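You operate a simulated robot arm through the tools that you are given. There is no shell and no other tool. Be economical: measure what you need, move in short steps, check, and stop when the job is done.

Carry out the task below with a simulated robot arm. There is one attempt and no reset: what you move stays moved.

Task
Put three of the number markers from the top of the gear table on the top of the wash bench. Then take the short pin on the top of the middle table and put it away on the top of the work shelf. Then open the top drawer of the drawer cabinet, put the plug gauge on the top of the middle table away in the inside of the top drawer of the drawer cabinet and shut the drawer again. The order counts.

It is judged by the outcome, as a careful person would: the job done as asked, and still so three seconds after it is handed in. It fails if anything else is knocked over, pushed out of place, dropped, spilled or broken.

Robot
A 6-joint arm with a fingered hand on a trunk, on a base that drives. Base frame: it is fixed to the floor where the robot stands at the start and does not move with it; the origin is under the middle of the robot, x ahead of it, y to its left, z up; the surface under the hand at the start is at about z = 850. Lengths are in mm, angles in degrees, forces in N, time in s.
With the tool pointing down near the work surface it reaches from about 300 to 700 mm from the robot's upright axis, wherever it stands. Its first joint turns from -115.0 to 115.0 degrees. Places, roughly: inside of the top drawer of the drawer cabinet [-6700, 1200, 600]; plug gauge [-9000, -1500, 1000]; short pin (2x2x3 cm) [-9000, -1000, 900]; top drawer of the drawer cabinet [-6700, 1100, 600]; top of the wash bench [-3000, 1300, 800]; top of the work shelf [-6300, -1400, 900]. Payload 4 kg.
The tool frame sits at the grasp point between the pads (the TCP): z along the fingers, y along the line on which they close. The tips reach 26 mm beyond it. Largest opening 156 mm; the body of the gripper starts 73 mm behind the TCP. The gripper is a hand of 4 fingers: y runs from the thumb to the fingers, the wrist lies at [0, 0, -239] in the tool frame, and closing takes about 1.5 s.
Orientation is that of the tool frame in the base frame, as a unit quaternion [w, x, y, z]. With the fingers straight down and closing along the base's y, the tool's x points along the base's -x, its y along +y and its z along -z.

Tools
- The arm moves only by the tool servo_tool. Its argument "steps" is a list of rows, each an object (a shift or turn left out is 0, a gripper value left out holds the last) with "linear": the shift along the base's x, y, z in mm, a list of three; "turn": the turn, a rotation vector about the base's x, y, z in degrees, a list of three. In form: [{"linear": [tx, ty, tz], "turn": [ax, ay, az]}, ...]. A call has 1 to 8 rows; each row is the pose to reach, as a shift and turn from the pose commanded when the call began. "claw" is the opening in per cent of the stroke, from 0 (shut) to 100 (fully open), set as the call begins (left out, the last holds). A row lasts 0.2 s, in which the tool goes at most 50 mm and 8.6 degrees; a call with a longer step from one row to the next is refused whole, and so is a gripper value outside its range. Where a pose cannot be reached the arm comes as near as it can. A force on the tool above 40 N (or 10 N above the force at the start of the call, whichever is more), or a blocked arm, ends the call early, and 0.2 s more pass. The fingers move at their own pace (about 72 mm/s each) and stop on an object; they squeeze with about 25 N. The grip force told is the motor's: it shows also when the fingers shut on nothing. Time passes only in rows, and 0.2 s behind the last, so rows that repeat a pose let the fingers close. The reply holds the time, the measured pose of the TCP, the force on the tool along the base axes, the opening and the grip force, in the units named above and with some noise, with the torque about the TCP (base axes, N m) and any sound that the robot's microphone picked up.
- Cameras (640 x 400 px; columns grow to the right, rows downward): "scene" is now at [6.9, 126.3, 1727.5]; the picture's right is [-0.33, -0.94, -0.00], its down [-0.75, 0.27, -0.60] and it looks along [0.57, -0.20, -0.80] (base axes); focal length 278 px, centre (320, 200). "wrist" rides on the gripper at [58, -58, -91] in the tool frame; the picture's right is [0.71, 0.71, 0.00], its down [-0.53, 0.53, -0.67] and it looks along [-0.47, 0.47, 0.74] (tool axes); focal length 265 px, centre (320, 200). There is no depth. A picture from a camera that has moved, and an enlarged one, comes with that camera's place and axes in the base frame and with its lens.
- grab_frame(camera): a new picture of that camera. The clock stands still meanwhile.
- raise_lower(by): slides the trunk up (or, below 0, down) by that many mm; the arm and the scene camera ride with it, the base frame stays. It gives what a move gives, with no picture.
- roll_base(legs): drives the robot by 1 to 6 legs, each [ahead, left, turn to the left] in mm, mm and degrees, along the robot's own axes; the way and the turn of a leg run together, so that a leg with both is an arc; at most 1500 mm and 180 degrees a leg. The arm and the cameras ride along, it lands a little off, and it stops where it bumps. It gives what a move gives.
- finger_targets(finger1, finger2, finger3, thumb_bend): sets how far each is bent, from 0 (flat) to 1 (curled in); at 0.3 the hand is open as for a grip, at 0.7 the pads meet at the TCP. One left out holds its place. A second passes; each finger stops where it meets its share of the squeeze, and holds until it gets a number again. A gripper value or a shape takes the hand back. It gives what a move gives, with no picture; readings hold the bend of each and the force on the fingers (four entries, about 0 where the hand has none), thumb and palm.
- grasp_type(shape): the hand has 4 fingers and takes this shape, open, in about a second: jaw (thumb against the fingers, like two jaws); tri (thumb and two fingers); tip (a fingertip pinch); poke (one finger out to press); point (the index stretched); flat (the hand flat); cup (the hand cupped); fist (a fist). The gripper value then closes the fingers along that shape, each until it touches; the sizes above hold for jaw. It gives what a move gives, with no picture.
- aim_head(pan, tilt): turns the head with the scene camera to pan (to the left, within 155 degrees either way) and tilt (down, from -29 to 69), counted from straight ahead of the robot. It gives what a move gives.
- zoom(camera, box): a new picture of the part [left, top, right, bottom] of that camera's present view, enlarged. The clock stands still meanwhile.
- finish_job(): hands the job in; it is judged then, once.

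Go step by step. Nothing tells you exact positions but the pictures and the camera data: compare them with the known pose of the tool, close in by small moves and look again before you grip or let go. The budget is 186 turns and 156 pictures, counting those below and the enlarged ones. Unless the task says otherwise, let go and move clear before handing in.

The tools are called after ">>>" by a JSON object that holds its "api" and its "payload". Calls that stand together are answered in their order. servo_tool: Moves the arm, as the interface text tells. Its arguments: {"type":"object","properties":{"steps":{"type":"array"},"claw":{"type":"number"}},"required":["steps"]} The other tools are called the same way: raise_lower (by) slides the trunk up or down; grasp_type (shape) gives the hand a shape; finger_targets (finger1, finger2, finger3, thumb_bend) moves the fingers one by one; roll_base (legs) drives the base; aim_head (pan, tilt) turns the head that bears the scene camera; grab_frame (camera) takes a picture; zoom (camera, box) takes an enlarged picture of a part of a camera's view; finish_job () hands the job in.

At the start:

```text
time_s: 0.0
ee_pos: [363.1, 144.7, 1145.7]
tcp_rot: [0.0, 0.0, 1.0, 0.0]
ft_force: [-0.8, -0.9, 0.3]
wrist_torque: [-0.01, -0.04, 0.01]
opening: 155.7
grasp_force: 0.0
shape: jaw
bend: [0.3, 0.3, 0.3, 0.3]
finger forces: [0.0, 0.1, 0.1, 0.1, 0.1, 0.1]
trunk travel left (down, up): [-825.0, 165.0]
robot x, y, heading: [-2.8, 1.6, -0.0]
head pan, tilt: [-19.4, 53.1]
```

scene: 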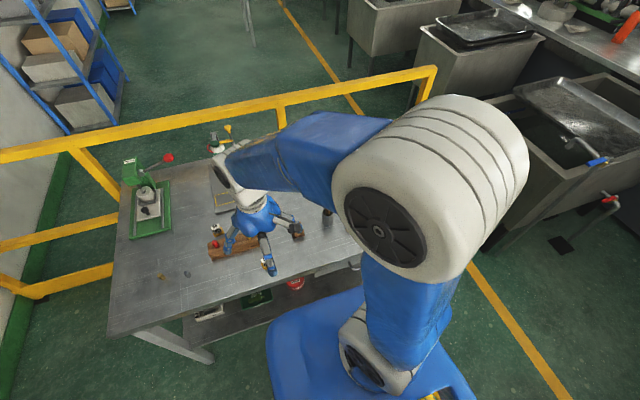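
wrist: 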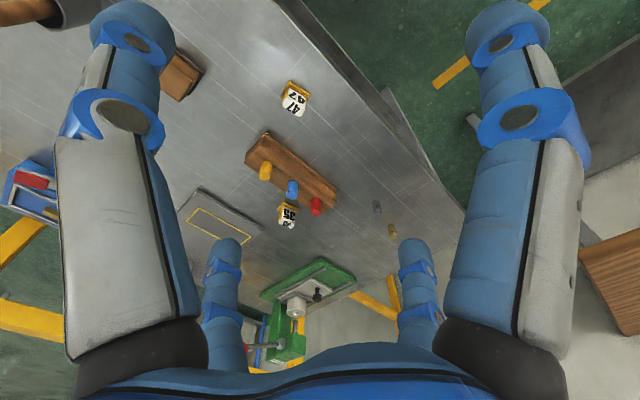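

I see a table in front with number markers (yellow/white cards "47", "35"). I'll take closer pictures first.

>>> {"api": "zoom", "payload": {"camera": "wrist", "box": [160, 40, 480, 240]}}

>>> {"api": "zoom", "payload": {"camera": "scene", "box": [100, 110, 380, 285]}}

```text
2.00 times, centred on (320, 140) of wrist
camera zoom: at [305.7, 86.5, 1236.1], right [-0.71, 0.71, 0.0], down [0.53, 0.53, 0.67], along [0.47, 0.47, -0.74], focal length 531 px, centre (320, 320)
```

zoom: 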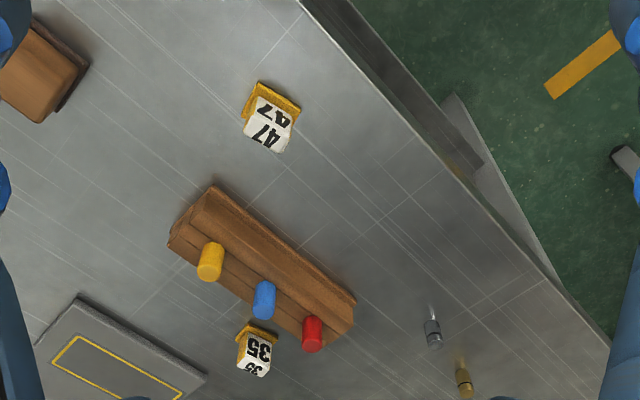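

```text
2.29 times, centred on (240, 198) of scene
camera zoom: at [6.9, 126.3, 1727.5], right [-0.33, -0.94, 0.0], down [-0.75, 0.27, -0.6], along [0.57, -0.2, -0.8], focal length 635 px, centre (503, 206)
```

zoom: 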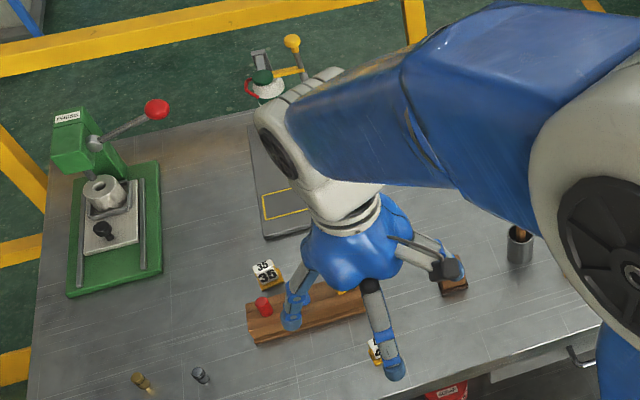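

Two markers found so far, 47 at about (431,161) and 35 at about (610,303). I'll swing the hand to the right to look at the rest of the table.

>>> {"api": "servo_tool", "payload": {"steps": [{"linear": [0, -50, 0]}, {"linear": [0, -100, 0]}, {"linear": [0, -150, 0]}, {"linear": [0, -200, 0]}, {"linear": [0, -250, 0]}, {"linear": [0, -300, 0]}, {"linear": [0, -350, 0]}, {"linear": [0, -400, 0]}]}}

>>> {"api": "grab_frame", "payload": {"camera": "wrist"}}

>>> {"api": "grab_frame", "payload": {"camera": "scene"}}

```text
time_s: 1.8
ee_pos: [365.7, -258.7, 1141.5]
tcp_rot: [0.0, -0.002, 1.0, 0.001]
ft_force: [1.0, -1.1, 0.2]
wrist_torque: [0.03, -0.02, -0.01]
opening: 155.7
grasp_force: 0.1
shape: jaw
bend: [0.3, 0.3, 0.3, 0.3]
finger forces: [0.0, 0.0, 0.0, 0.1, 0.0, 0.0]
trunk travel left (down, up): [-825.0, 165.0]
robot x, y, heading: [-2.0, -4.6, -0.1]
head pan, tilt: [-19.4, 53.1]
```

```text
151 pictures are left
camera wrist: at [307.5, -316.7, 1231.4], right [-0.71, 0.71, 0.0], down [0.53, 0.53, 0.67], along [0.47, 0.47, -0.74], focal length 265 px, centre (320, 200)
```

wrist: 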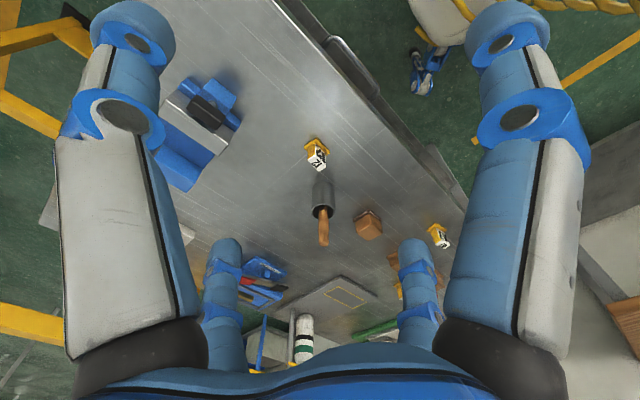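

```text
150 pictures are left
camera scene: at [9.4, 122.9, 1727.7], right [-0.33, -0.94, 0.0], down [-0.75, 0.27, -0.6], along [0.57, -0.2, -0.8], focal length 278 px, centre (320, 200)
```

scene: 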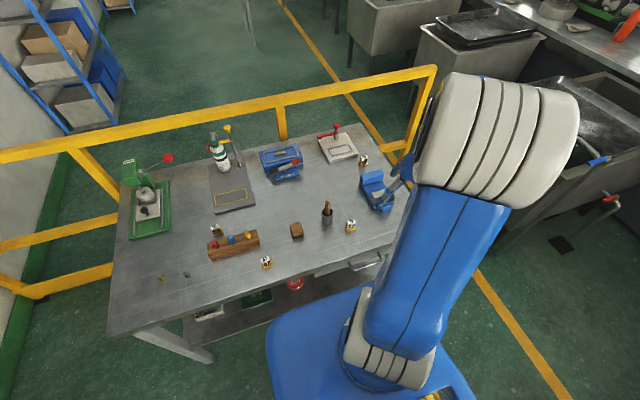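

>>> {"api": "zoom", "payload": {"camera": "scene", "box": [190, 130, 430, 280]}}

>>> {"api": "zoom", "payload": {"camera": "wrist", "box": [240, 100, 480, 250]}}

>>> {"api": "aim_head", "payload": {"pan": 150, "tilt": 20}}

>>> {"api": "grab_frame", "payload": {"camera": "scene"}}

```text
2.67 times, centred on (310, 205) of scene
camera zoom: at [9.4, 122.9, 1727.7], right [-0.33, -0.94, 0.0], down [-0.75, 0.27, -0.6], along [0.57, -0.2, -0.8], focal length 741 px, centre (347, 187)
```

zoom: 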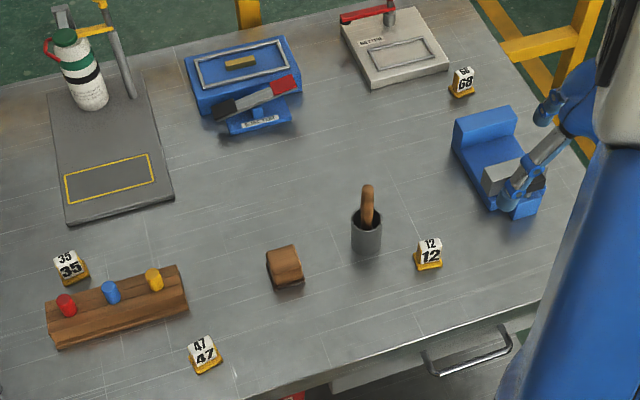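

```text
2.67 times, centred on (360, 175) of wrist
camera zoom: at [307.5, -316.7, 1231.4], right [-0.71, 0.71, 0.0], down [0.53, 0.53, 0.67], along [0.47, 0.47, -0.74], focal length 708 px, centre (213, 267)
```

zoom: 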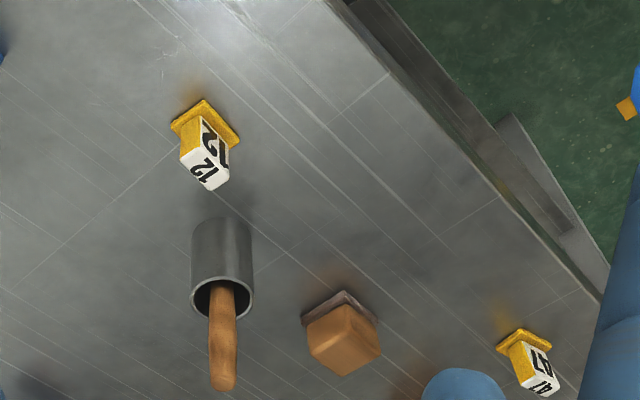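

```text
time_s: 4.4
ee_pos: [364.9, -255.3, 1141.5]
tcp_rot: [0.0, 0.0, 1.0, -0.001]
ft_force: [0.6, -0.7, -0.1]
wrist_torque: [0.0, -0.01, 0.02]
opening: 156.0
grasp_force: 0.0
shape: jaw
bend: [0.3, 0.3, 0.3, 0.3]
finger forces: [0.0, 0.0, 0.0, 0.0, 0.0, 0.0]
trunk travel left (down, up): [-825.0, 165.0]
robot x, y, heading: [-0.1, -0.4, -0.0]
head pan, tilt: [150.0, 20.0]
```

```text
147 pictures are left
camera scene: at [-141.9, 197.8, 1777.1], right [0.5, 0.87, 0.0], down [0.3, -0.17, -0.94], along [-0.81, 0.47, -0.34], focal length 278 px, centre (320, 200)
```

scene: 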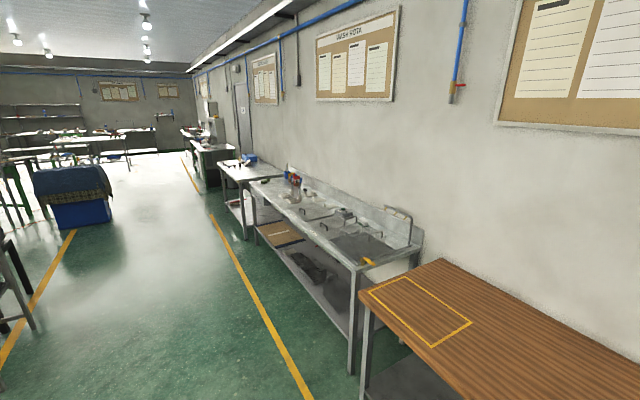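

Four markers: 47 (430,158), 12 (470,-160), 35 (617,305), 68 (756,-339). I'll take the first three, one at a time. First I check the hand's finger layout.

>>> {"api": "aim_head", "payload": {"pan": -30, "tilt": 50}}

>>> {"api": "servo_tool", "payload": {"steps": [{"linear": [10, 50, -25]}, {"linear": [35, 80, -70]}, {"linear": [60, 90, -110]}, {"linear": [75, 95, -150]}], "claw": 60}}

>>> {"api": "grab_frame", "payload": {"camera": "scene"}}

>>> {"api": "grab_frame", "payload": {"camera": "wrist"}}

```text
time_s: 7.1
ee_pos: [365.7, -254.5, 1142.2]
tcp_rot: [0.0, 0.0, 1.0, 0.0]
ft_force: [0.4, -0.5, -0.1]
wrist_torque: [0.01, 0.0, -0.01]
opening: 156.1
grasp_force: 0.2
shape: jaw
bend: [0.3, 0.3, 0.3, 0.3]
finger forces: [0.0, 0.1, 0.0, 0.0, 0.0, 0.0]
trunk travel left (down, up): [-825.0, 165.0]
robot x, y, heading: [0.3, 0.6, 0.1]
head pan, tilt: [-30.0, 50.0]
```

```text
refused: row 1 steps farther than a row can; nothing moved
```

```text
146 pictures are left
camera scene: at [5.5, 112.4, 1731.5], right [-0.5, -0.87, 0.0], down [-0.66, 0.38, -0.64], along [0.56, -0.32, -0.77], focal length 278 px, centre (320, 200)
```

scene: 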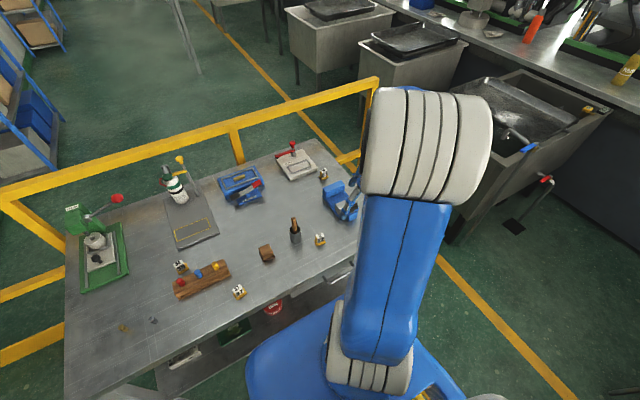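

```text
145 pictures are left
camera wrist: at [307.0, -313.2, 1232.3], right [-0.71, 0.71, 0.0], down [0.53, 0.53, 0.67], along [0.47, 0.47, -0.74], focal length 265 px, centre (320, 200)
```

wrist: 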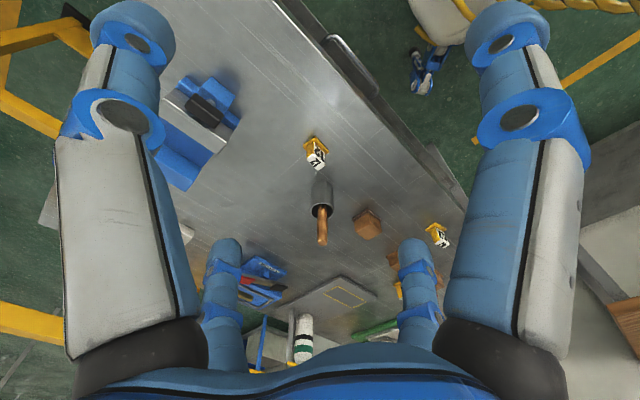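

The four fingers seem to stand radially around the hand. I'll try the "tip" shape and look at it.

>>> {"api": "grasp_type", "payload": {"shape": "tip"}}

>>> {"api": "grab_frame", "payload": {"camera": "wrist"}}

>>> {"api": "servo_tool", "payload": {"steps": [{"linear": [10, 35, -25]}, {"linear": [35, 60, -60]}, {"linear": [60, 80, -90]}, {"linear": [85, 93, -130]}], "claw": 0}}

>>> {"api": "grab_frame", "payload": {"camera": "wrist"}}

```text
time_s: 8.0
ee_pos: [364.3, -255.2, 1140.9]
tcp_rot: [0.001, 0.0, 1.0, 0.0]
ft_force: [0.3, -0.6, 0.4]
wrist_torque: [0.0, -0.01, 0.03]
opening: 155.8
grasp_force: 0.2
shape: tip
bend: [0.12, 0.3, 0.12, 0.3]
finger forces: [0.1, 0.1, 0.0, 0.0, 0.0, 0.1]
trunk travel left (down, up): [-825.0, 165.0]
robot x, y, heading: [2.8, -0.5, -0.0]
head pan, tilt: [-30.0, 50.0]
```

```text
144 pictures are left
camera wrist: at [307.0, -313.2, 1232.3], right [-0.71, 0.71, 0.0], down [0.53, 0.53, 0.67], along [0.47, 0.47, -0.74], focal length 265 px, centre (320, 200)
```

wrist: 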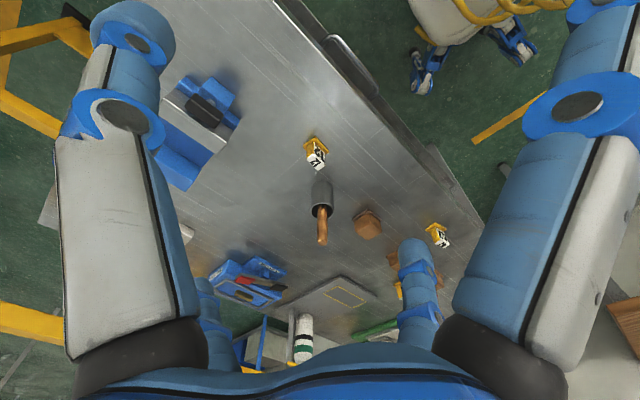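

```text
time_s: 9.0
ee_pos: [453.6, -165.9, 1012.5]
tcp_rot: [-0.001, 0.0, 1.0, 0.0]
ft_force: [0.8, 0.6, -0.6]
wrist_torque: [-0.02, 0.01, 0.02]
opening: 14.5
grasp_force: 0.0
shape: tip
bend: [0.12, 0.74, 0.12, 0.7]
finger forces: [0.0, 0.0, 0.0, 0.0, 0.1, 0.1]
trunk travel left (down, up): [-825.0, 165.0]
robot x, y, heading: [2.0, 0.7, -0.2]
head pan, tilt: [-30.0, 50.0]
```

```text
143 pictures are left
camera wrist: at [396.2, -223.9, 1103.0], right [-0.71, 0.71, 0.0], down [0.53, 0.53, 0.67], along [0.47, 0.47, -0.74], focal length 265 px, centre (320, 200)
```

wrist: 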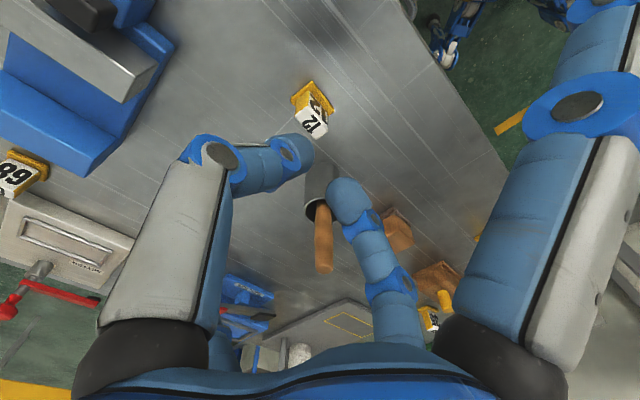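

The tip shape pinches along y with the side fingers out of the way. I move above marker 12 and look again.

>>> {"api": "servo_tool", "payload": {"steps": [{"linear": [8, 0, -10]}, {"linear": [15, 4, -30]}, {"linear": [15, 4, -60]}, {"linear": [15, 4, -60]}], "claw": 60}}

>>> {"api": "grab_frame", "payload": {"camera": "wrist"}}

>>> {"api": "zoom", "payload": {"camera": "scene", "box": [220, 180, 420, 305]}}

```text
time_s: 10.0
ee_pos: [464.3, -159.4, 954.8]
tcp_rot: [0.0, 0.0, 1.0, 0.0]
ft_force: [-0.1, 0.0, 0.3]
wrist_torque: [-0.01, 0.03, -0.01]
opening: 93.3
grasp_force: 0.1
shape: tip
bend: [0.12, 0.33, 0.12, 0.7]
finger forces: [0.0, 0.0, 0.0, 0.0, 0.1, 0.1]
trunk travel left (down, up): [-825.0, 165.0]
robot x, y, heading: [4.6, 1.7, 0.2]
head pan, tilt: [-30.0, 50.0]
```

```text
142 pictures are left
camera wrist: at [406.9, -218.8, 1044.9], right [-0.71, 0.71, 0.0], down [0.53, 0.53, 0.67], along [0.47, 0.47, -0.74], focal length 265 px, centre (320, 200)
```

wrist: 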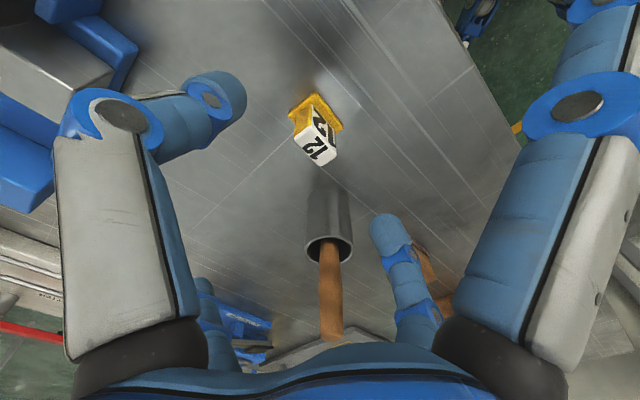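

```text
3.20 times, centred on (320, 242) of scene
camera zoom: at [6.6, 112.5, 1731.5], right [-0.5, -0.87, 0.0], down [-0.66, 0.38, -0.64], along [0.56, -0.32, -0.77], focal length 889 px, centre (320, 64)
```

zoom: 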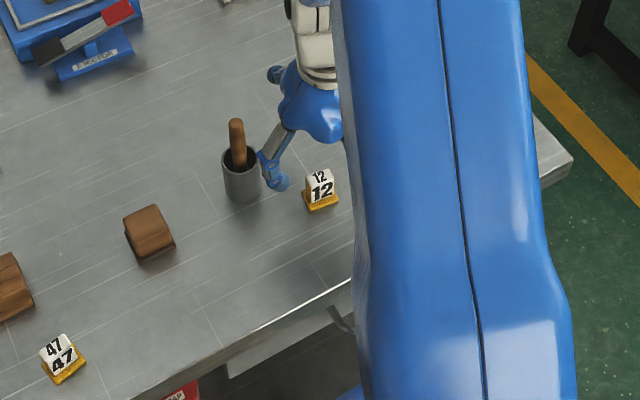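

Marker 12's base lies at (469,-161). I descend to it with the fingers part open.

>>> {"api": "servo_tool", "payload": {"steps": [{"linear": [4, -2, -25]}, {"linear": [4, -2, -45]}, {"linear": [4, -2, -60]}, {"linear": [4, -2, -70]}, {"linear": [4, -2, -74]}]}}

>>> {"api": "grab_frame", "payload": {"camera": "wrist"}}

>>> {"api": "zoom", "payload": {"camera": "scene", "box": [250, 200, 350, 262]}}

```text
time_s: 11.2
ee_pos: [468.1, -159.5, 880.8]
tcp_rot: [0.0, 0.0, 1.0, 0.001]
ft_force: [-0.2, -0.3, -0.2]
wrist_torque: [-0.02, 0.05, 0.0]
opening: 92.9
grasp_force: 0.1
shape: tip
bend: [0.12, 0.33, 0.12, 0.7]
finger forces: [0.0, 0.0, 0.0, 0.0, 0.0, 0.0]
trunk travel left (down, up): [-825.0, 165.0]
robot x, y, heading: [-2.2, -1.6, -0.2]
head pan, tilt: [-30.0, 50.0]
```

```text
140 pictures are left
camera wrist: at [409.9, -218.3, 971.2], right [-0.71, 0.71, 0.0], down [0.53, 0.53, 0.67], along [0.47, 0.47, -0.74], focal length 265 px, centre (320, 200)
```

wrist: 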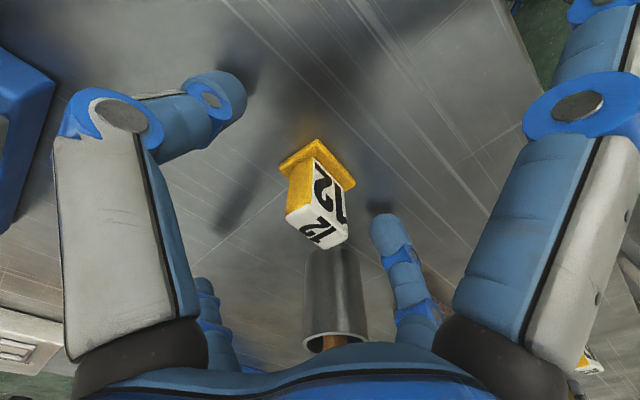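

```text
6.40 times, centred on (300, 231) of scene
camera zoom: at [4.4, 112.4, 1731.6], right [-0.5, -0.87, 0.0], down [-0.66, 0.38, -0.64], along [0.56, -0.32, -0.77], focal length 1778 px, centre (448, 2)
```

zoom: 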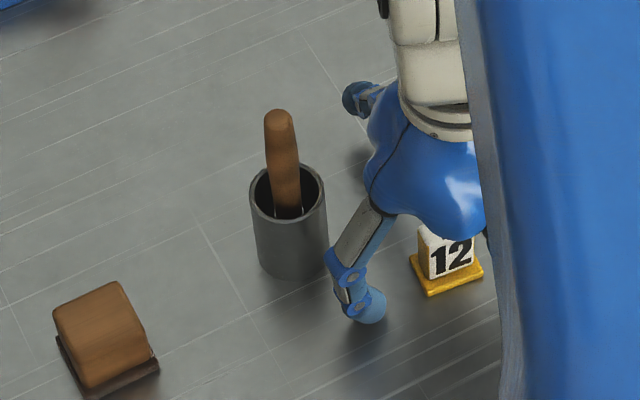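

Marker 12 is centred between thumb and finger. I close the pinch.

>>> {"api": "servo_tool", "payload": {"steps": [{"linear": [0, 0, 0]}, {"linear": [0, 0, 0]}, {"linear": [0, 0, 0]}, {"linear": [0, 0, 0]}, {"linear": [0, 0, 0]}, {"linear": [0, 0, 0]}], "claw": 0}}

>>> {"api": "grab_frame", "payload": {"camera": "wrist"}}

```text
time_s: 12.6
ee_pos: [469.3, -159.0, 880.1]
tcp_rot: [0.0, 0.0, 1.0, 0.0]
ft_force: [-0.8, -0.3, 1.2]
wrist_torque: [0.01, 0.02, 0.02]
opening: 26.1
grasp_force: 24.5
shape: tip
bend: [0.27, 0.76, 0.27, 0.7]
finger forces: [0.0, 23.6, 0.1, 0.0, 22.2, 0.0]
trunk travel left (down, up): [-825.0, 165.0]
robot x, y, heading: [0.2, 1.9, -0.0]
head pan, tilt: [-30.0, 50.0]
```

```text
138 pictures are left
camera wrist: at [410.4, -218.4, 970.9], right [-0.71, 0.71, 0.0], down [0.53, 0.53, 0.67], along [0.47, 0.47, -0.74], focal length 265 px, centre (320, 200)
```

wrist: 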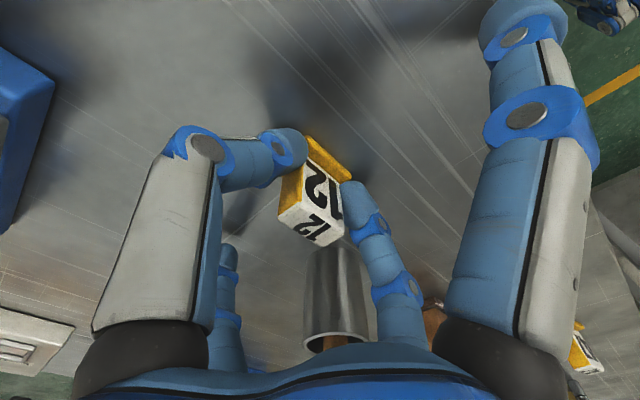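

Marker 12 is held. I lift it clear and back off toward the wash bench.

>>> {"api": "servo_tool", "payload": {"steps": [{"linear": [0, 0, 40]}, {"linear": [0, 0, 80]}, {"linear": [0, 0, 120]}, {"linear": [0, 0, 160]}, {"linear": [-20, 0, 200]}, {"linear": [-50, 10, 230]}, {"linear": [-90, 20, 240]}]}}

>>> {"api": "roll_base", "payload": {"legs": [[-1300, 0, 0], [-1400, 0, 0]]}}

>>> {"api": "aim_head", "payload": {"pan": 95, "tilt": 35}}

>>> {"api": "grab_frame", "payload": {"camera": "scene"}}

>>> {"api": "grab_frame", "payload": {"camera": "wrist"}}

```text
time_s: 14.2
ee_pos: [375.5, -138.2, 1121.4]
tcp_rot: [0.001, 0.0, 1.0, 0.0]
ft_force: [-0.5, -0.5, -0.7]
wrist_torque: [0.0, -0.03, 0.03]
opening: 26.0
grasp_force: 25.0
shape: tip
bend: [0.27, 0.76, 0.27, 0.7]
finger forces: [0.0, 23.2, 0.0, 0.0, 22.1, 0.0]
trunk travel left (down, up): [-825.0, 165.0]
robot x, y, heading: [0.5, -0.2, -0.0]
head pan, tilt: [-30.0, 50.0]
```

```text
time_s: 48.1
ee_pos: [-2298.7, -99.3, 1120.8]
tcp_rot: [0.0, 0.005, 1.0, 0.0]
ft_force: [0.0, 0.1, 0.0]
wrist_torque: [0.02, -0.01, 0.05]
opening: 25.8
grasp_force: 24.6
shape: tip
bend: [0.27, 0.76, 0.27, 0.7]
finger forces: [0.1, 22.7, 0.0, 0.1, 22.5, 0.0]
trunk travel left (down, up): [-825.0, 165.0]
robot x, y, heading: [-2671.8, 47.3, -0.5]
head pan, tilt: [-30.0, 50.0]
```

```text
time_s: 50.1
ee_pos: [-2298.4, -98.8, 1120.4]
tcp_rot: [0.001, 0.005, 1.0, 0.0]
ft_force: [-0.3, -0.1, -1.2]
wrist_torque: [0.0, -0.02, 0.03]
opening: 25.6
grasp_force: 24.9
shape: tip
bend: [0.27, 0.76, 0.27, 0.7]
finger forces: [0.0, 22.7, 0.1, 0.0, 22.5, 0.0]
trunk travel left (down, up): [-825.0, 165.0]
robot x, y, heading: [-2675.3, 44.7, -1.1]
head pan, tilt: [95.0, 35.0]
```

```text
137 pictures are left
camera scene: at [-2740.2, 283.9, 1753.3], right [1.0, 0.07, 0.0], down [0.04, -0.57, -0.82], along [-0.06, 0.82, -0.57], focal length 278 px, centre (320, 200)
```

scene: 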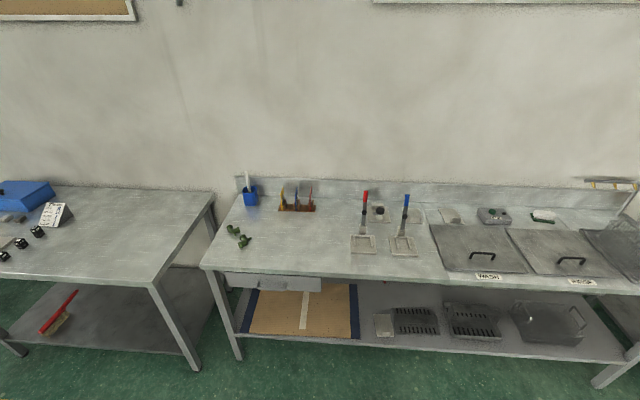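

```text
136 pictures are left
camera wrist: at [-2356.8, -156.1, 1211.1], right [-0.7, 0.71, 0.0], down [0.53, 0.52, 0.67], along [0.48, 0.47, -0.74], focal length 265 px, centre (320, 200)
```

wrist: 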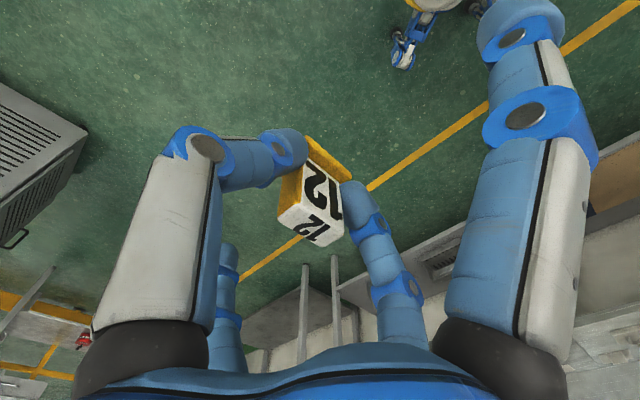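

The middle bench (labelled WASH) has a clear flat patch around (-2910,1190). I turn to face it and drive up to stand at about (-2910,670).

>>> {"api": "roll_base", "payload": {"legs": [[0, 0, 91], [625, 235, 0]]}}

>>> {"api": "aim_head", "payload": {"pan": 0, "tilt": 50}}

>>> {"api": "grab_frame", "payload": {"camera": "scene"}}

>>> {"api": "grab_frame", "payload": {"camera": "wrist"}}

```text
time_s: 68.4
ee_pos: [-2746.0, 1048.9, 1120.3]
tcp_rot: [0.0, -0.697, 0.717, 0.0]
ft_force: [-0.1, -0.3, 0.1]
wrist_torque: [0.01, 0.0, 0.01]
opening: 26.0
grasp_force: 24.7
shape: tip
bend: [0.27, 0.76, 0.27, 0.7]
finger forces: [0.1, 22.0, 0.1, 0.0, 22.4, 0.1]
trunk travel left (down, up): [-825.0, 165.0]
robot x, y, heading: [-2896.0, 674.9, 88.4]
head pan, tilt: [95.0, 35.0]
```

```text
time_s: 70.1
ee_pos: [-2746.5, 1048.2, 1121.7]
tcp_rot: [0.001, -0.697, 0.717, -0.001]
ft_force: [0.3, -0.3, -0.4]
wrist_torque: [0.0, -0.02, 0.0]
opening: 25.8
grasp_force: 25.4
shape: tip
bend: [0.27, 0.76, 0.27, 0.7]
finger forces: [0.0, 21.9, 0.0, 0.1, 22.4, 0.0]
trunk travel left (down, up): [-825.0, 165.0]
robot x, y, heading: [-2892.9, 672.2, 88.2]
head pan, tilt: [0.0, 50.0]
```

```text
135 pictures are left
camera scene: at [-3047.3, 696.7, 1731.5], right [1.0, -0.03, 0.0], down [-0.02, -0.77, -0.64], along [0.02, 0.64, -0.77], focal length 278 px, centre (320, 200)
```

scene: 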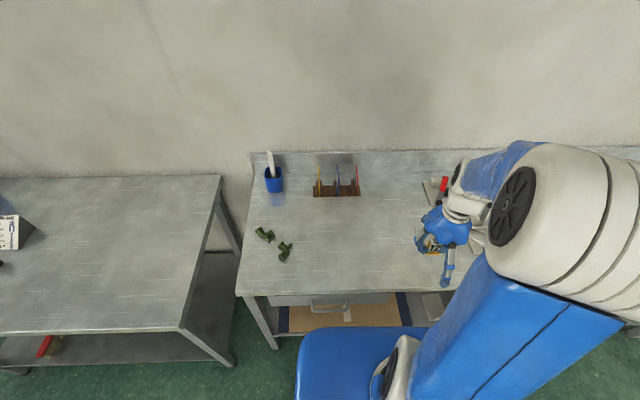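

```text
134 pictures are left
camera wrist: at [-2689.7, 988.5, 1211.2], right [-0.73, -0.69, 0.0], down [-0.51, 0.54, 0.67], along [-0.46, 0.49, -0.74], focal length 265 px, centre (320, 200)
```

wrist: 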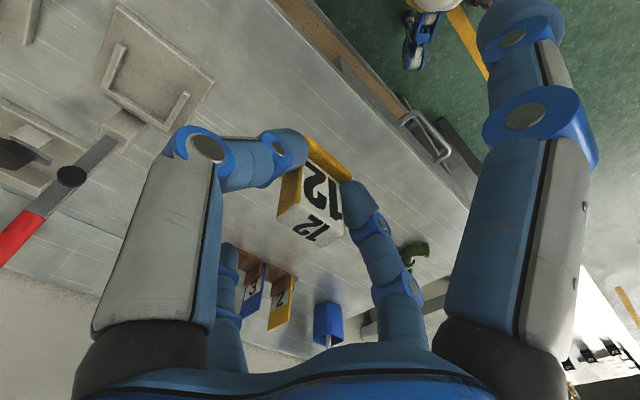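

The bench surface is roughly at z 810–875; I'll place the first marker at (-2820,1180), going down gently and watching the force.

>>> {"api": "servo_tool", "payload": {"steps": [{"linear": [-20, 35, -20]}, {"linear": [-40, 70, -45]}, {"linear": [-60, 100, -75]}, {"linear": [-74, 125, -110]}, {"linear": [-74, 132, -150]}, {"linear": [-74, 132, -190]}, {"linear": [-74, 132, -205]}]}}

>>> {"api": "grab_frame", "payload": {"camera": "wrist"}}

>>> {"api": "zoom", "payload": {"camera": "scene", "box": [240, 150, 480, 300]}}

```text
time_s: 71.7
ee_pos: [-2820.1, 1180.3, 915.7]
tcp_rot: [0.001, -0.697, 0.717, 0.0]
ft_force: [0.3, 0.4, -0.4]
wrist_torque: [0.02, -0.01, -0.01]
opening: 25.8
grasp_force: 25.2
shape: tip
bend: [0.27, 0.76, 0.27, 0.7]
finger forces: [0.0, 21.9, 0.0, 0.1, 22.3, 0.0]
trunk travel left (down, up): [-825.0, 165.0]
robot x, y, heading: [-2896.7, 674.8, 88.3]
head pan, tilt: [0.0, 50.0]
```

```text
133 pictures are left
camera wrist: at [-2763.8, 1119.9, 1006.3], right [-0.73, -0.69, 0.0], down [-0.51, 0.54, 0.67], along [-0.46, 0.49, -0.74], focal length 265 px, centre (320, 200)
```

wrist: 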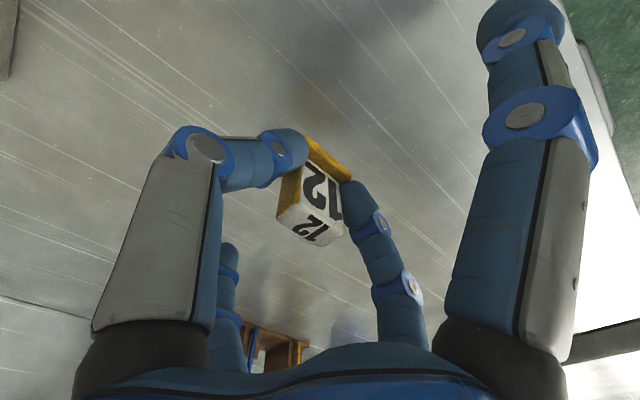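

```text
2.67 times, centred on (360, 225) of scene
camera zoom: at [-3046.9, 695.4, 1731.6], right [1.0, -0.03, 0.0], down [-0.02, -0.77, -0.64], along [0.02, 0.64, -0.77], focal length 741 px, centre (213, 133)
```

zoom: 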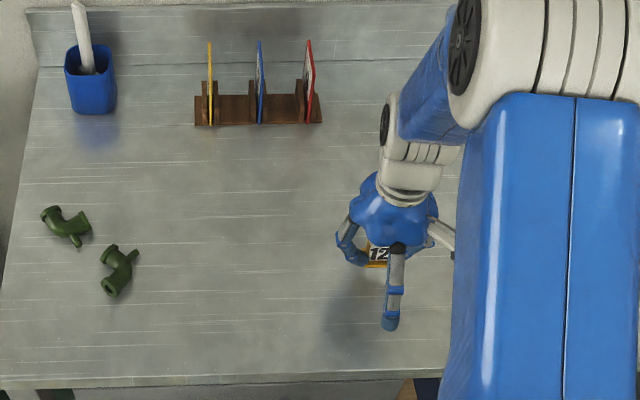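

Clear below. I lower in small steps and watch the force.

>>> {"api": "servo_tool", "payload": {"steps": [{"linear": [0, 0, -6]}, {"linear": [0, 0, -12]}, {"linear": [0, 0, -18]}, {"linear": [0, 0, -24]}, {"linear": [0, 0, -29]}]}}

>>> {"api": "grab_frame", "payload": {"camera": "wrist"}}

```text
time_s: 72.9
ee_pos: [-2819.5, 1182.1, 886.5]
tcp_rot: [0.0, -0.697, 0.717, 0.0]
ft_force: [-0.2, -0.3, 0.3]
wrist_torque: [0.02, 0.02, 0.03]
opening: 25.8
grasp_force: 25.1
shape: tip
bend: [0.27, 0.76, 0.27, 0.7]
finger forces: [0.1, 22.0, 0.0, 0.0, 22.3, 0.1]
trunk travel left (down, up): [-825.0, 165.0]
robot x, y, heading: [-2895.9, 674.1, 88.1]
head pan, tilt: [0.0, 50.0]
```

```text
131 pictures are left
camera wrist: at [-2763.6, 1122.1, 977.4], right [-0.73, -0.69, 0.0], down [-0.51, 0.54, 0.67], along [-0.46, 0.49, -0.74], focal length 265 px, centre (320, 200)
```

wrist: 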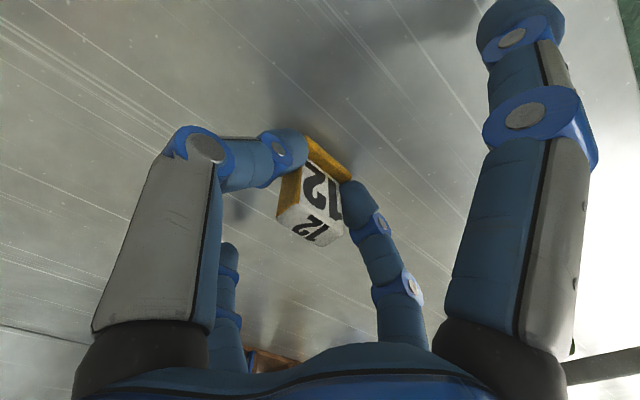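

Still free; the shadow is closing in. I continue in 2 mm steps.

>>> {"api": "servo_tool", "payload": {"steps": [{"linear": [0, 0, -2]}, {"linear": [0, 0, -4]}, {"linear": [0, 0, -6]}, {"linear": [0, 0, -8]}]}}

```text
time_s: 73.9
ee_pos: [-2819.3, 1180.9, 880.0]
tcp_rot: [0.001, -0.698, 0.717, 0.001]
ft_force: [-0.6, -0.4, 10.7]
wrist_torque: [0.01, 0.26, -0.03]
opening: 26.3
grasp_force: 24.7
shape: tip
bend: [0.27, 0.77, 0.27, 0.7]
finger forces: [0.1, 26.5, 0.0, 0.1, 24.9, 0.0]
trunk travel left (down, up): [-825.0, 165.0]
robot x, y, heading: [-2894.2, 675.5, 88.5]
head pan, tilt: [0.0, 50.0]
```

Contact at TCP z≈880.5. I open the pinch and rise.

>>> {"api": "servo_tool", "payload": {"steps": [{"linear": [0, 0, 1]}, {"linear": [0, 0, 1]}, {"linear": [0, 0, 1]}, {"linear": [0, 0, 1]}], "claw": 40}}

>>> {"api": "servo_tool", "payload": {"steps": [{"linear": [0, 0, 10]}, {"linear": [0, 0, 30]}, {"linear": [0, 0, 70]}, {"linear": [0, 0, 110]}, {"linear": [0, 0, 150]}, {"linear": [0, -30, 190]}, {"linear": [0, -60, 220]}, {"linear": [0, -90, 240]}]}}

>>> {"api": "grab_frame", "payload": {"camera": "wrist"}}

```text
time_s: 74.9
ee_pos: [-2819.8, 1180.5, 877.9]
tcp_rot: [0.0, -0.697, 0.717, 0.0]
ft_force: [-0.2, -0.1, 0.0]
wrist_torque: [-0.04, 0.03, 0.02]
opening: 62.1
grasp_force: 0.0
shape: tip
bend: [0.12, 0.42, 0.12, 0.7]
finger forces: [0.1, 0.0, 0.0, 0.1, 0.0, 0.0]
trunk travel left (down, up): [-825.0, 165.0]
robot x, y, heading: [-2895.7, 674.8, 88.1]
head pan, tilt: [0.0, 50.0]
```

```text
time_s: 76.7
ee_pos: [-2818.6, 1087.9, 1122.8]
tcp_rot: [0.001, -0.697, 0.717, 0.0]
ft_force: [-0.5, 0.3, 0.8]
wrist_torque: [0.07, 0.03, 0.02]
opening: 61.9
grasp_force: 0.1
shape: tip
bend: [0.12, 0.42, 0.12, 0.7]
finger forces: [0.1, 0.0, 0.0, 0.0, 0.0, 0.1]
trunk travel left (down, up): [-825.0, 165.0]
robot x, y, heading: [-2895.7, 675.5, 88.3]
head pan, tilt: [0.0, 50.0]
```

```text
130 pictures are left
camera wrist: at [-2763.3, 1028.3, 1212.1], right [-0.73, -0.69, 0.0], down [-0.51, 0.54, 0.67], along [-0.46, 0.49, -0.74], focal length 265 px, centre (320, 200)
```

wrist: 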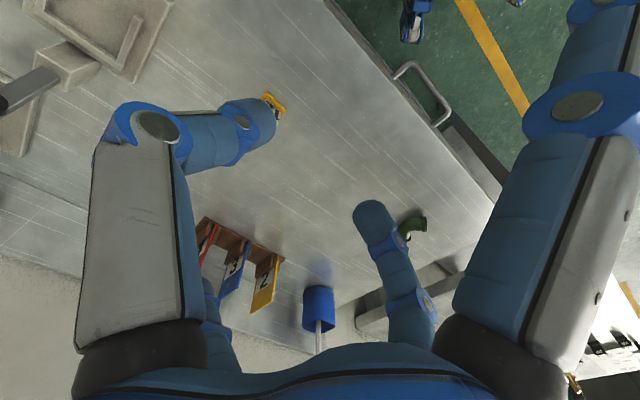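

Marker 12 stands on the wash bench. I drive back to the gear table for marker 47.

>>> {"api": "roll_base", "payload": {"legs": [[-600, 0, 0], [0, 0, -88.2], [1450, 0, 0], [1430, 0, 0]]}}

>>> {"api": "grab_frame", "payload": {"camera": "wrist"}}

>>> {"api": "grab_frame", "payload": {"camera": "scene"}}

```text
time_s: 130.9
ee_pos: [412.4, -1.0, 1120.8]
tcp_rot: [0.0, 0.005, 1.0, 0.001]
ft_force: [-0.7, -0.5, 0.0]
wrist_torque: [0.01, -0.01, 0.04]
opening: 62.5
grasp_force: 0.1
shape: tip
bend: [0.12, 0.42, 0.12, 0.7]
finger forces: [0.1, 0.1, 0.1, 0.1, 0.0, 0.1]
trunk travel left (down, up): [-825.0, 165.0]
robot x, y, heading: [-0.2, 67.0, -0.5]
head pan, tilt: [0.0, 50.0]
```

```text
129 pictures are left
camera wrist: at [354.2, -58.2, 1211.0], right [-0.7, 0.71, 0.0], down [0.53, 0.52, 0.67], along [0.48, 0.47, -0.74], focal length 265 px, centre (320, 200)
```

wrist: 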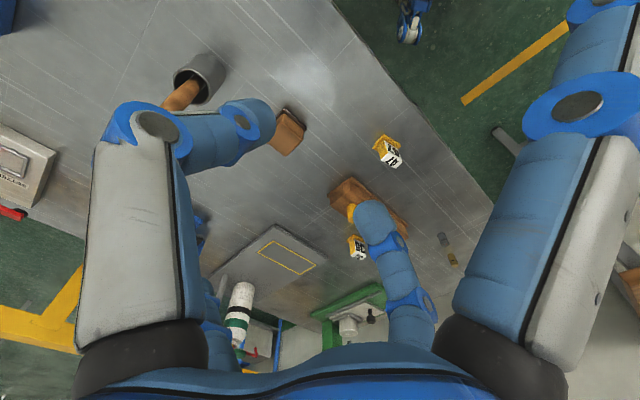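

```text
128 pictures are left
camera scene: at [13.5, 218.5, 1731.5], right [-0.01, -1.0, 0.0], down [-0.77, 0.01, -0.64], along [0.64, -0.01, -0.77], focal length 278 px, centre (320, 200)
```

scene: 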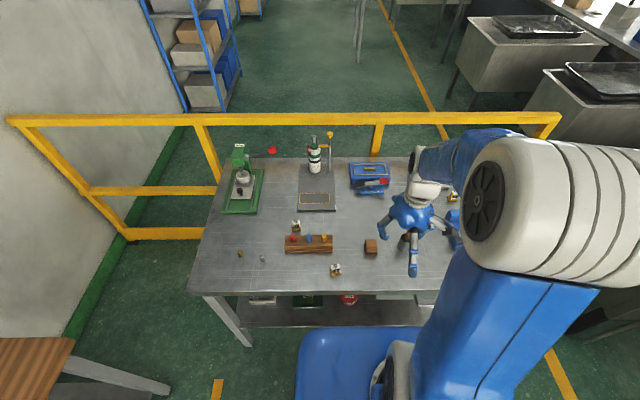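

Next is marker 47, rotated about 12°. Its peg block neighbour lies on its +x side, so I turn the hand -78° so the pinch runs along x and the side fingers stay clear.

>>> {"api": "servo_tool", "payload": {"steps": [{"linear": [0, 25, 0], "turn": [0, 0, -8.5]}, {"linear": [0, 50, 0], "turn": [0, 0, -17]}, {"linear": [5, 75, -10], "turn": [0, 0, -25.5]}, {"linear": [10, 100, -20], "turn": [0, 0, -34]}, {"linear": [15, 125, -40], "turn": [0, 0, -42.5]}, {"linear": [19, 145, -60], "turn": [0, 0, -51]}, {"linear": [19, 163, -90], "turn": [0, 0, -59.5]}, {"linear": [19, 163, -120], "turn": [0, 0, -68]}], "claw": 45}}

>>> {"api": "servo_tool", "payload": {"steps": [{"linear": [0, 0, -20], "turn": [0, 0, -5]}, {"linear": [0, 0, -40], "turn": [0, 0, -9.5]}]}}

>>> {"api": "grab_frame", "payload": {"camera": "wrist"}}

>>> {"api": "zoom", "payload": {"camera": "scene", "box": [240, 180, 440, 305]}}

```text
time_s: 132.7
ee_pos: [435.1, 162.3, 999.8]
tcp_rot: [0.0, 0.564, 0.826, 0.0]
ft_force: [-0.6, 0.1, -0.6]
wrist_torque: [-0.03, -0.02, -0.02]
opening: 70.0
grasp_force: 0.0
shape: tip
bend: [0.12, 0.39, 0.12, 0.7]
finger forces: [0.1, 0.0, 0.1, 0.1, 0.0, 0.0]
trunk travel left (down, up): [-825.0, 165.0]
robot x, y, heading: [-1.1, 67.9, -0.4]
head pan, tilt: [0.0, 50.0]
```

```text
time_s: 133.3
ee_pos: [431.2, 163.8, 960.5]
tcp_rot: [0.0, 0.63, 0.777, 0.0]
ft_force: [-0.8, -1.0, 0.3]
wrist_torque: [-0.01, -0.02, 0.01]
opening: 69.9
grasp_force: 0.0
shape: tip
bend: [0.12, 0.39, 0.12, 0.7]
finger forces: [0.0, 0.1, 0.0, 0.0, 0.0, 0.0]
trunk travel left (down, up): [-825.0, 165.0]
robot x, y, heading: [-4.3, 67.5, -0.6]
head pan, tilt: [0.0, 50.0]
```

```text
127 pictures are left
camera wrist: at [362.2, 207.0, 1051.3], right [0.55, 0.84, 0.0], down [0.62, -0.41, 0.67], along [0.56, -0.36, -0.74], focal length 265 px, centre (320, 200)
```

wrist: 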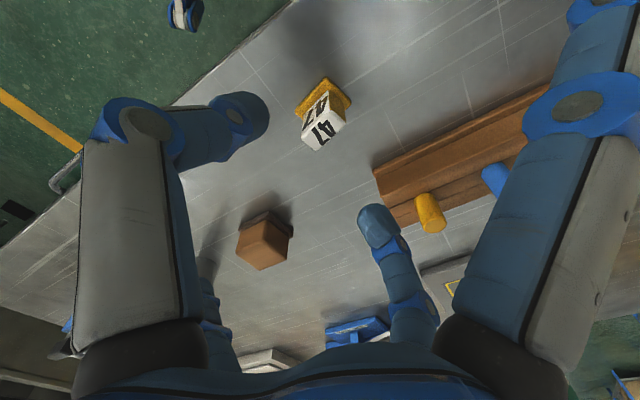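

```text
3.20 times, centred on (340, 242) of scene
camera zoom: at [13.0, 218.5, 1731.6], right [-0.01, -1.0, 0.0], down [-0.77, 0.01, -0.64], along [0.64, -0.01, -0.77], focal length 889 px, centre (256, 64)
```

zoom: 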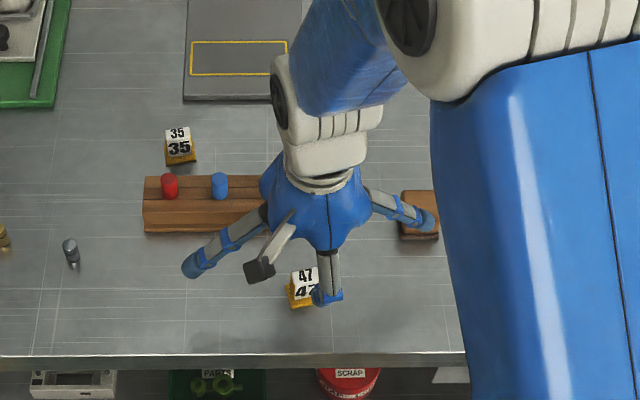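

Marker 47 is centred under the hand, with side fingers clear of the blocks. I descend.

>>> {"api": "servo_tool", "payload": {"steps": [{"linear": [0, 1, -25]}, {"linear": [0, 1, -45]}, {"linear": [0, 1, -60]}, {"linear": [0, 1, -72]}, {"linear": [0, 1, -79]}]}}

>>> {"api": "grab_frame", "payload": {"camera": "wrist"}}

```text
time_s: 134.5
ee_pos: [431.2, 163.1, 880.1]
tcp_rot: [0.0, 0.63, 0.777, 0.0]
ft_force: [0.8, 0.3, 0.2]
wrist_torque: [0.0, -0.01, 0.01]
opening: 70.0
grasp_force: 0.0
shape: tip
bend: [0.12, 0.39, 0.12, 0.7]
finger forces: [0.1, 0.1, 0.1, 0.1, 0.1, 0.0]
trunk travel left (down, up): [-825.0, 165.0]
robot x, y, heading: [-2.1, 67.8, -0.5]
head pan, tilt: [0.0, 50.0]
```

```text
125 pictures are left
camera wrist: at [362.0, 207.3, 972.1], right [0.54, 0.84, 0.0], down [0.62, -0.4, 0.67], along [0.56, -0.36, -0.74], focal length 265 px, centre (320, 200)
```

wrist: 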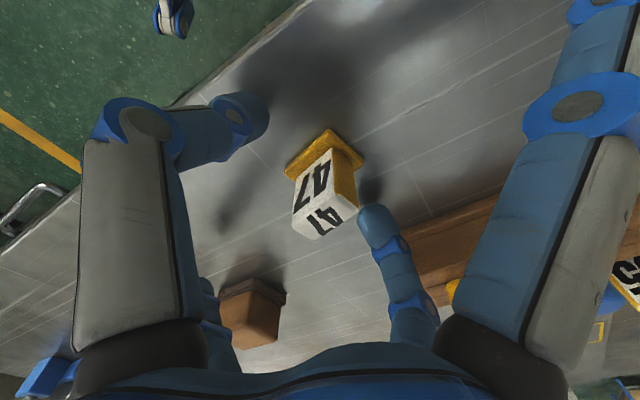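

>>> {"api": "servo_tool", "payload": {"steps": [{"linear": [0, 0, 0]}, {"linear": [0, 0, 0]}, {"linear": [0, 0, 0]}, {"linear": [0, 0, 0]}, {"linear": [0, 0, 0]}, {"linear": [0, 0, 0]}], "claw": 0}}

>>> {"api": "grab_frame", "payload": {"camera": "wrist"}}

```text
time_s: 135.9
ee_pos: [430.7, 163.4, 881.3]
tcp_rot: [0.0, 0.63, 0.777, -0.001]
ft_force: [-0.1, 1.3, 4.4]
wrist_torque: [0.04, -0.04, 0.02]
opening: 12.8
grasp_force: 25.3
shape: tip
bend: [0.27, 0.73, 0.27, 0.7]
finger forces: [0.0, 23.1, 0.0, 0.1, 24.1, 0.1]
trunk travel left (down, up): [-825.0, 165.0]
robot x, y, heading: [-4.3, 67.8, -0.1]
head pan, tilt: [0.0, 50.0]
```

```text
124 pictures are left
camera wrist: at [362.0, 207.3, 972.4], right [0.54, 0.84, 0.0], down [0.62, -0.4, 0.67], along [0.56, -0.36, -0.74], focal length 265 px, centre (320, 200)
```

wrist: 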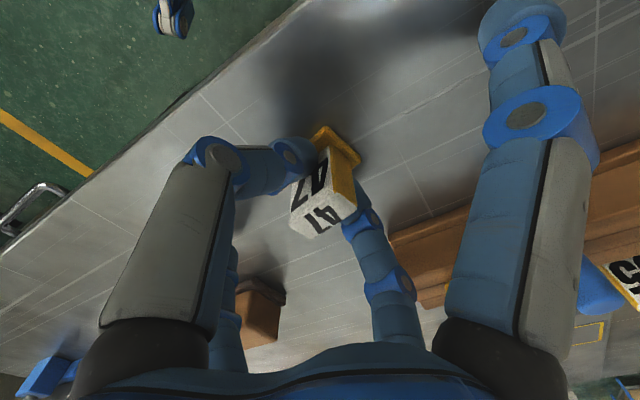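

>>> {"api": "servo_tool", "payload": {"steps": [{"linear": [0, 0, 20]}, {"linear": [0, 0, 40]}]}}

>>> {"api": "grab_frame", "payload": {"camera": "wrist"}}

```text
time_s: 136.5
ee_pos: [429.6, 163.5, 921.5]
tcp_rot: [-0.001, 0.629, 0.778, 0.0]
ft_force: [0.0, 0.2, -0.2]
wrist_torque: [-0.01, -0.02, 0.0]
opening: 12.3
grasp_force: 24.9
shape: tip
bend: [0.27, 0.73, 0.27, 0.7]
finger forces: [0.0, 21.6, 0.0, 0.0, 23.2, 0.0]
trunk travel left (down, up): [-825.0, 165.0]
robot x, y, heading: [-3.9, 68.7, -0.6]
head pan, tilt: [0.0, 50.0]
```

```text
123 pictures are left
camera wrist: at [362.0, 207.8, 1012.8], right [0.54, 0.84, 0.0], down [0.62, -0.4, 0.67], along [0.56, -0.36, -0.74], focal length 265 px, centre (320, 200)
```

wrist: 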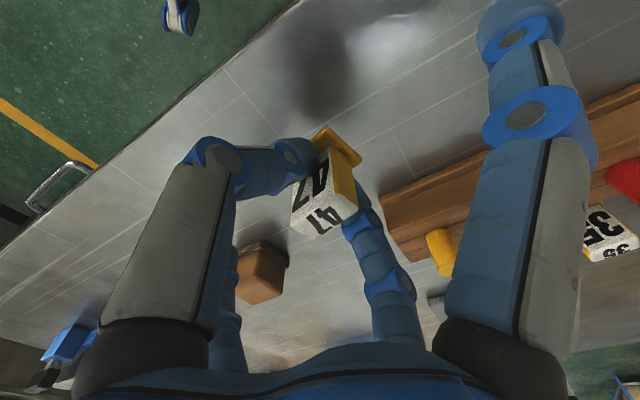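

Held firmly. I lift, turn the hand back, and drive to the wash bench.

>>> {"api": "servo_tool", "payload": {"steps": [{"linear": [0, 0, 40]}, {"linear": [0, 0, 80]}, {"linear": [0, 0, 120], "turn": [0, 0, 8.5]}, {"linear": [-10, -20, 160], "turn": [0, 0, 17]}, {"linear": [-20, -40, 190], "turn": [0, 0, 25.5]}, {"linear": [-20, -60, 200], "turn": [0, 0, 34]}, {"linear": [-20, -80, 200], "turn": [0, 0, 42.5]}, {"linear": [-20, -100, 200], "turn": [0, 0, 51]}]}}

>>> {"api": "servo_tool", "payload": {"steps": [{"linear": [0, 0, 0], "turn": [0, 0, 8.5]}, {"linear": [0, 0, 0], "turn": [0, 0, 17]}, {"linear": [0, 0, 0], "turn": [0, 0, 26.5]}]}}

>>> {"api": "roll_base", "payload": {"legs": [[-1400, 0, 0], [-1430, 0, 0], [0, 0, 90], [560, 50, 0]]}}

>>> {"api": "grab_frame", "payload": {"camera": "wrist"}}

>>> {"api": "grab_frame", "payload": {"camera": "scene"}}

```text
time_s: 138.3
ee_pos: [410.8, 61.3, 1122.5]
tcp_rot: [0.0, 0.232, 0.973, 0.0]
ft_force: [0.2, -0.5, -0.8]
wrist_torque: [0.02, -0.05, 0.0]
opening: 12.5
grasp_force: 25.0
shape: tip
bend: [0.27, 0.73, 0.27, 0.7]
finger forces: [0.0, 21.4, 0.0, 0.1, 23.2, 0.0]
trunk travel left (down, up): [-825.0, 165.0]
robot x, y, heading: [-4.4, 66.8, -0.6]
head pan, tilt: [0.0, 50.0]
```

```text
refused: row 3 steps farther than a row can; nothing moved
```

```text
time_s: 191.4
ee_pos: [-2891.0, 1047.7, 1122.0]
tcp_rot: [0.001, -0.522, 0.853, 0.0]
ft_force: [-0.7, 0.7, -0.1]
wrist_torque: [-0.01, 0.03, 0.03]
opening: 12.2
grasp_force: 24.9
shape: tip
bend: [0.27, 0.73, 0.27, 0.7]
finger forces: [0.0, 21.0, 0.1, 0.0, 21.8, 0.1]
trunk travel left (down, up): [-825.0, 165.0]
robot x, y, heading: [-2895.7, 634.0, 89.3]
head pan, tilt: [0.0, 50.0]
```

```text
122 pictures are left
camera wrist: at [-2865.5, 968.8, 1212.4], right [-0.95, -0.31, 0.0], down [-0.23, 0.71, 0.67], along [-0.21, 0.64, -0.74], focal length 265 px, centre (320, 200)
```

wrist: 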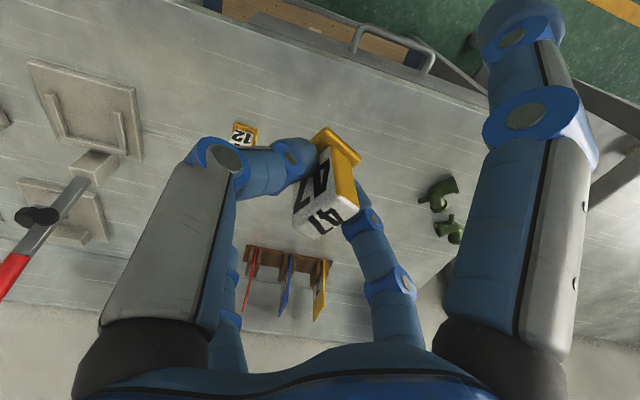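

```text
121 pictures are left
camera scene: at [-3049.2, 651.0, 1731.6], right [1.0, -0.01, 0.0], down [-0.01, -0.77, -0.64], along [0.01, 0.64, -0.77], focal length 278 px, centre (320, 200)
```

scene: 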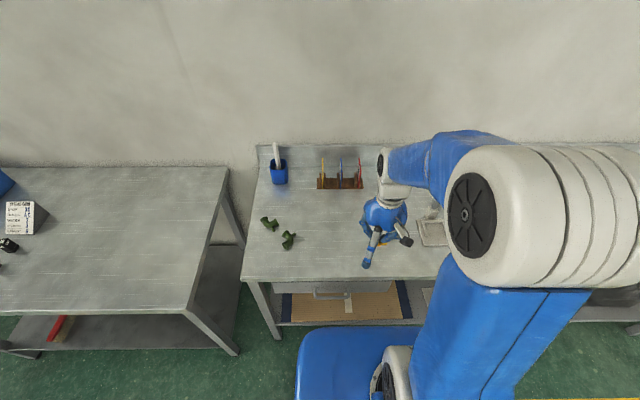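

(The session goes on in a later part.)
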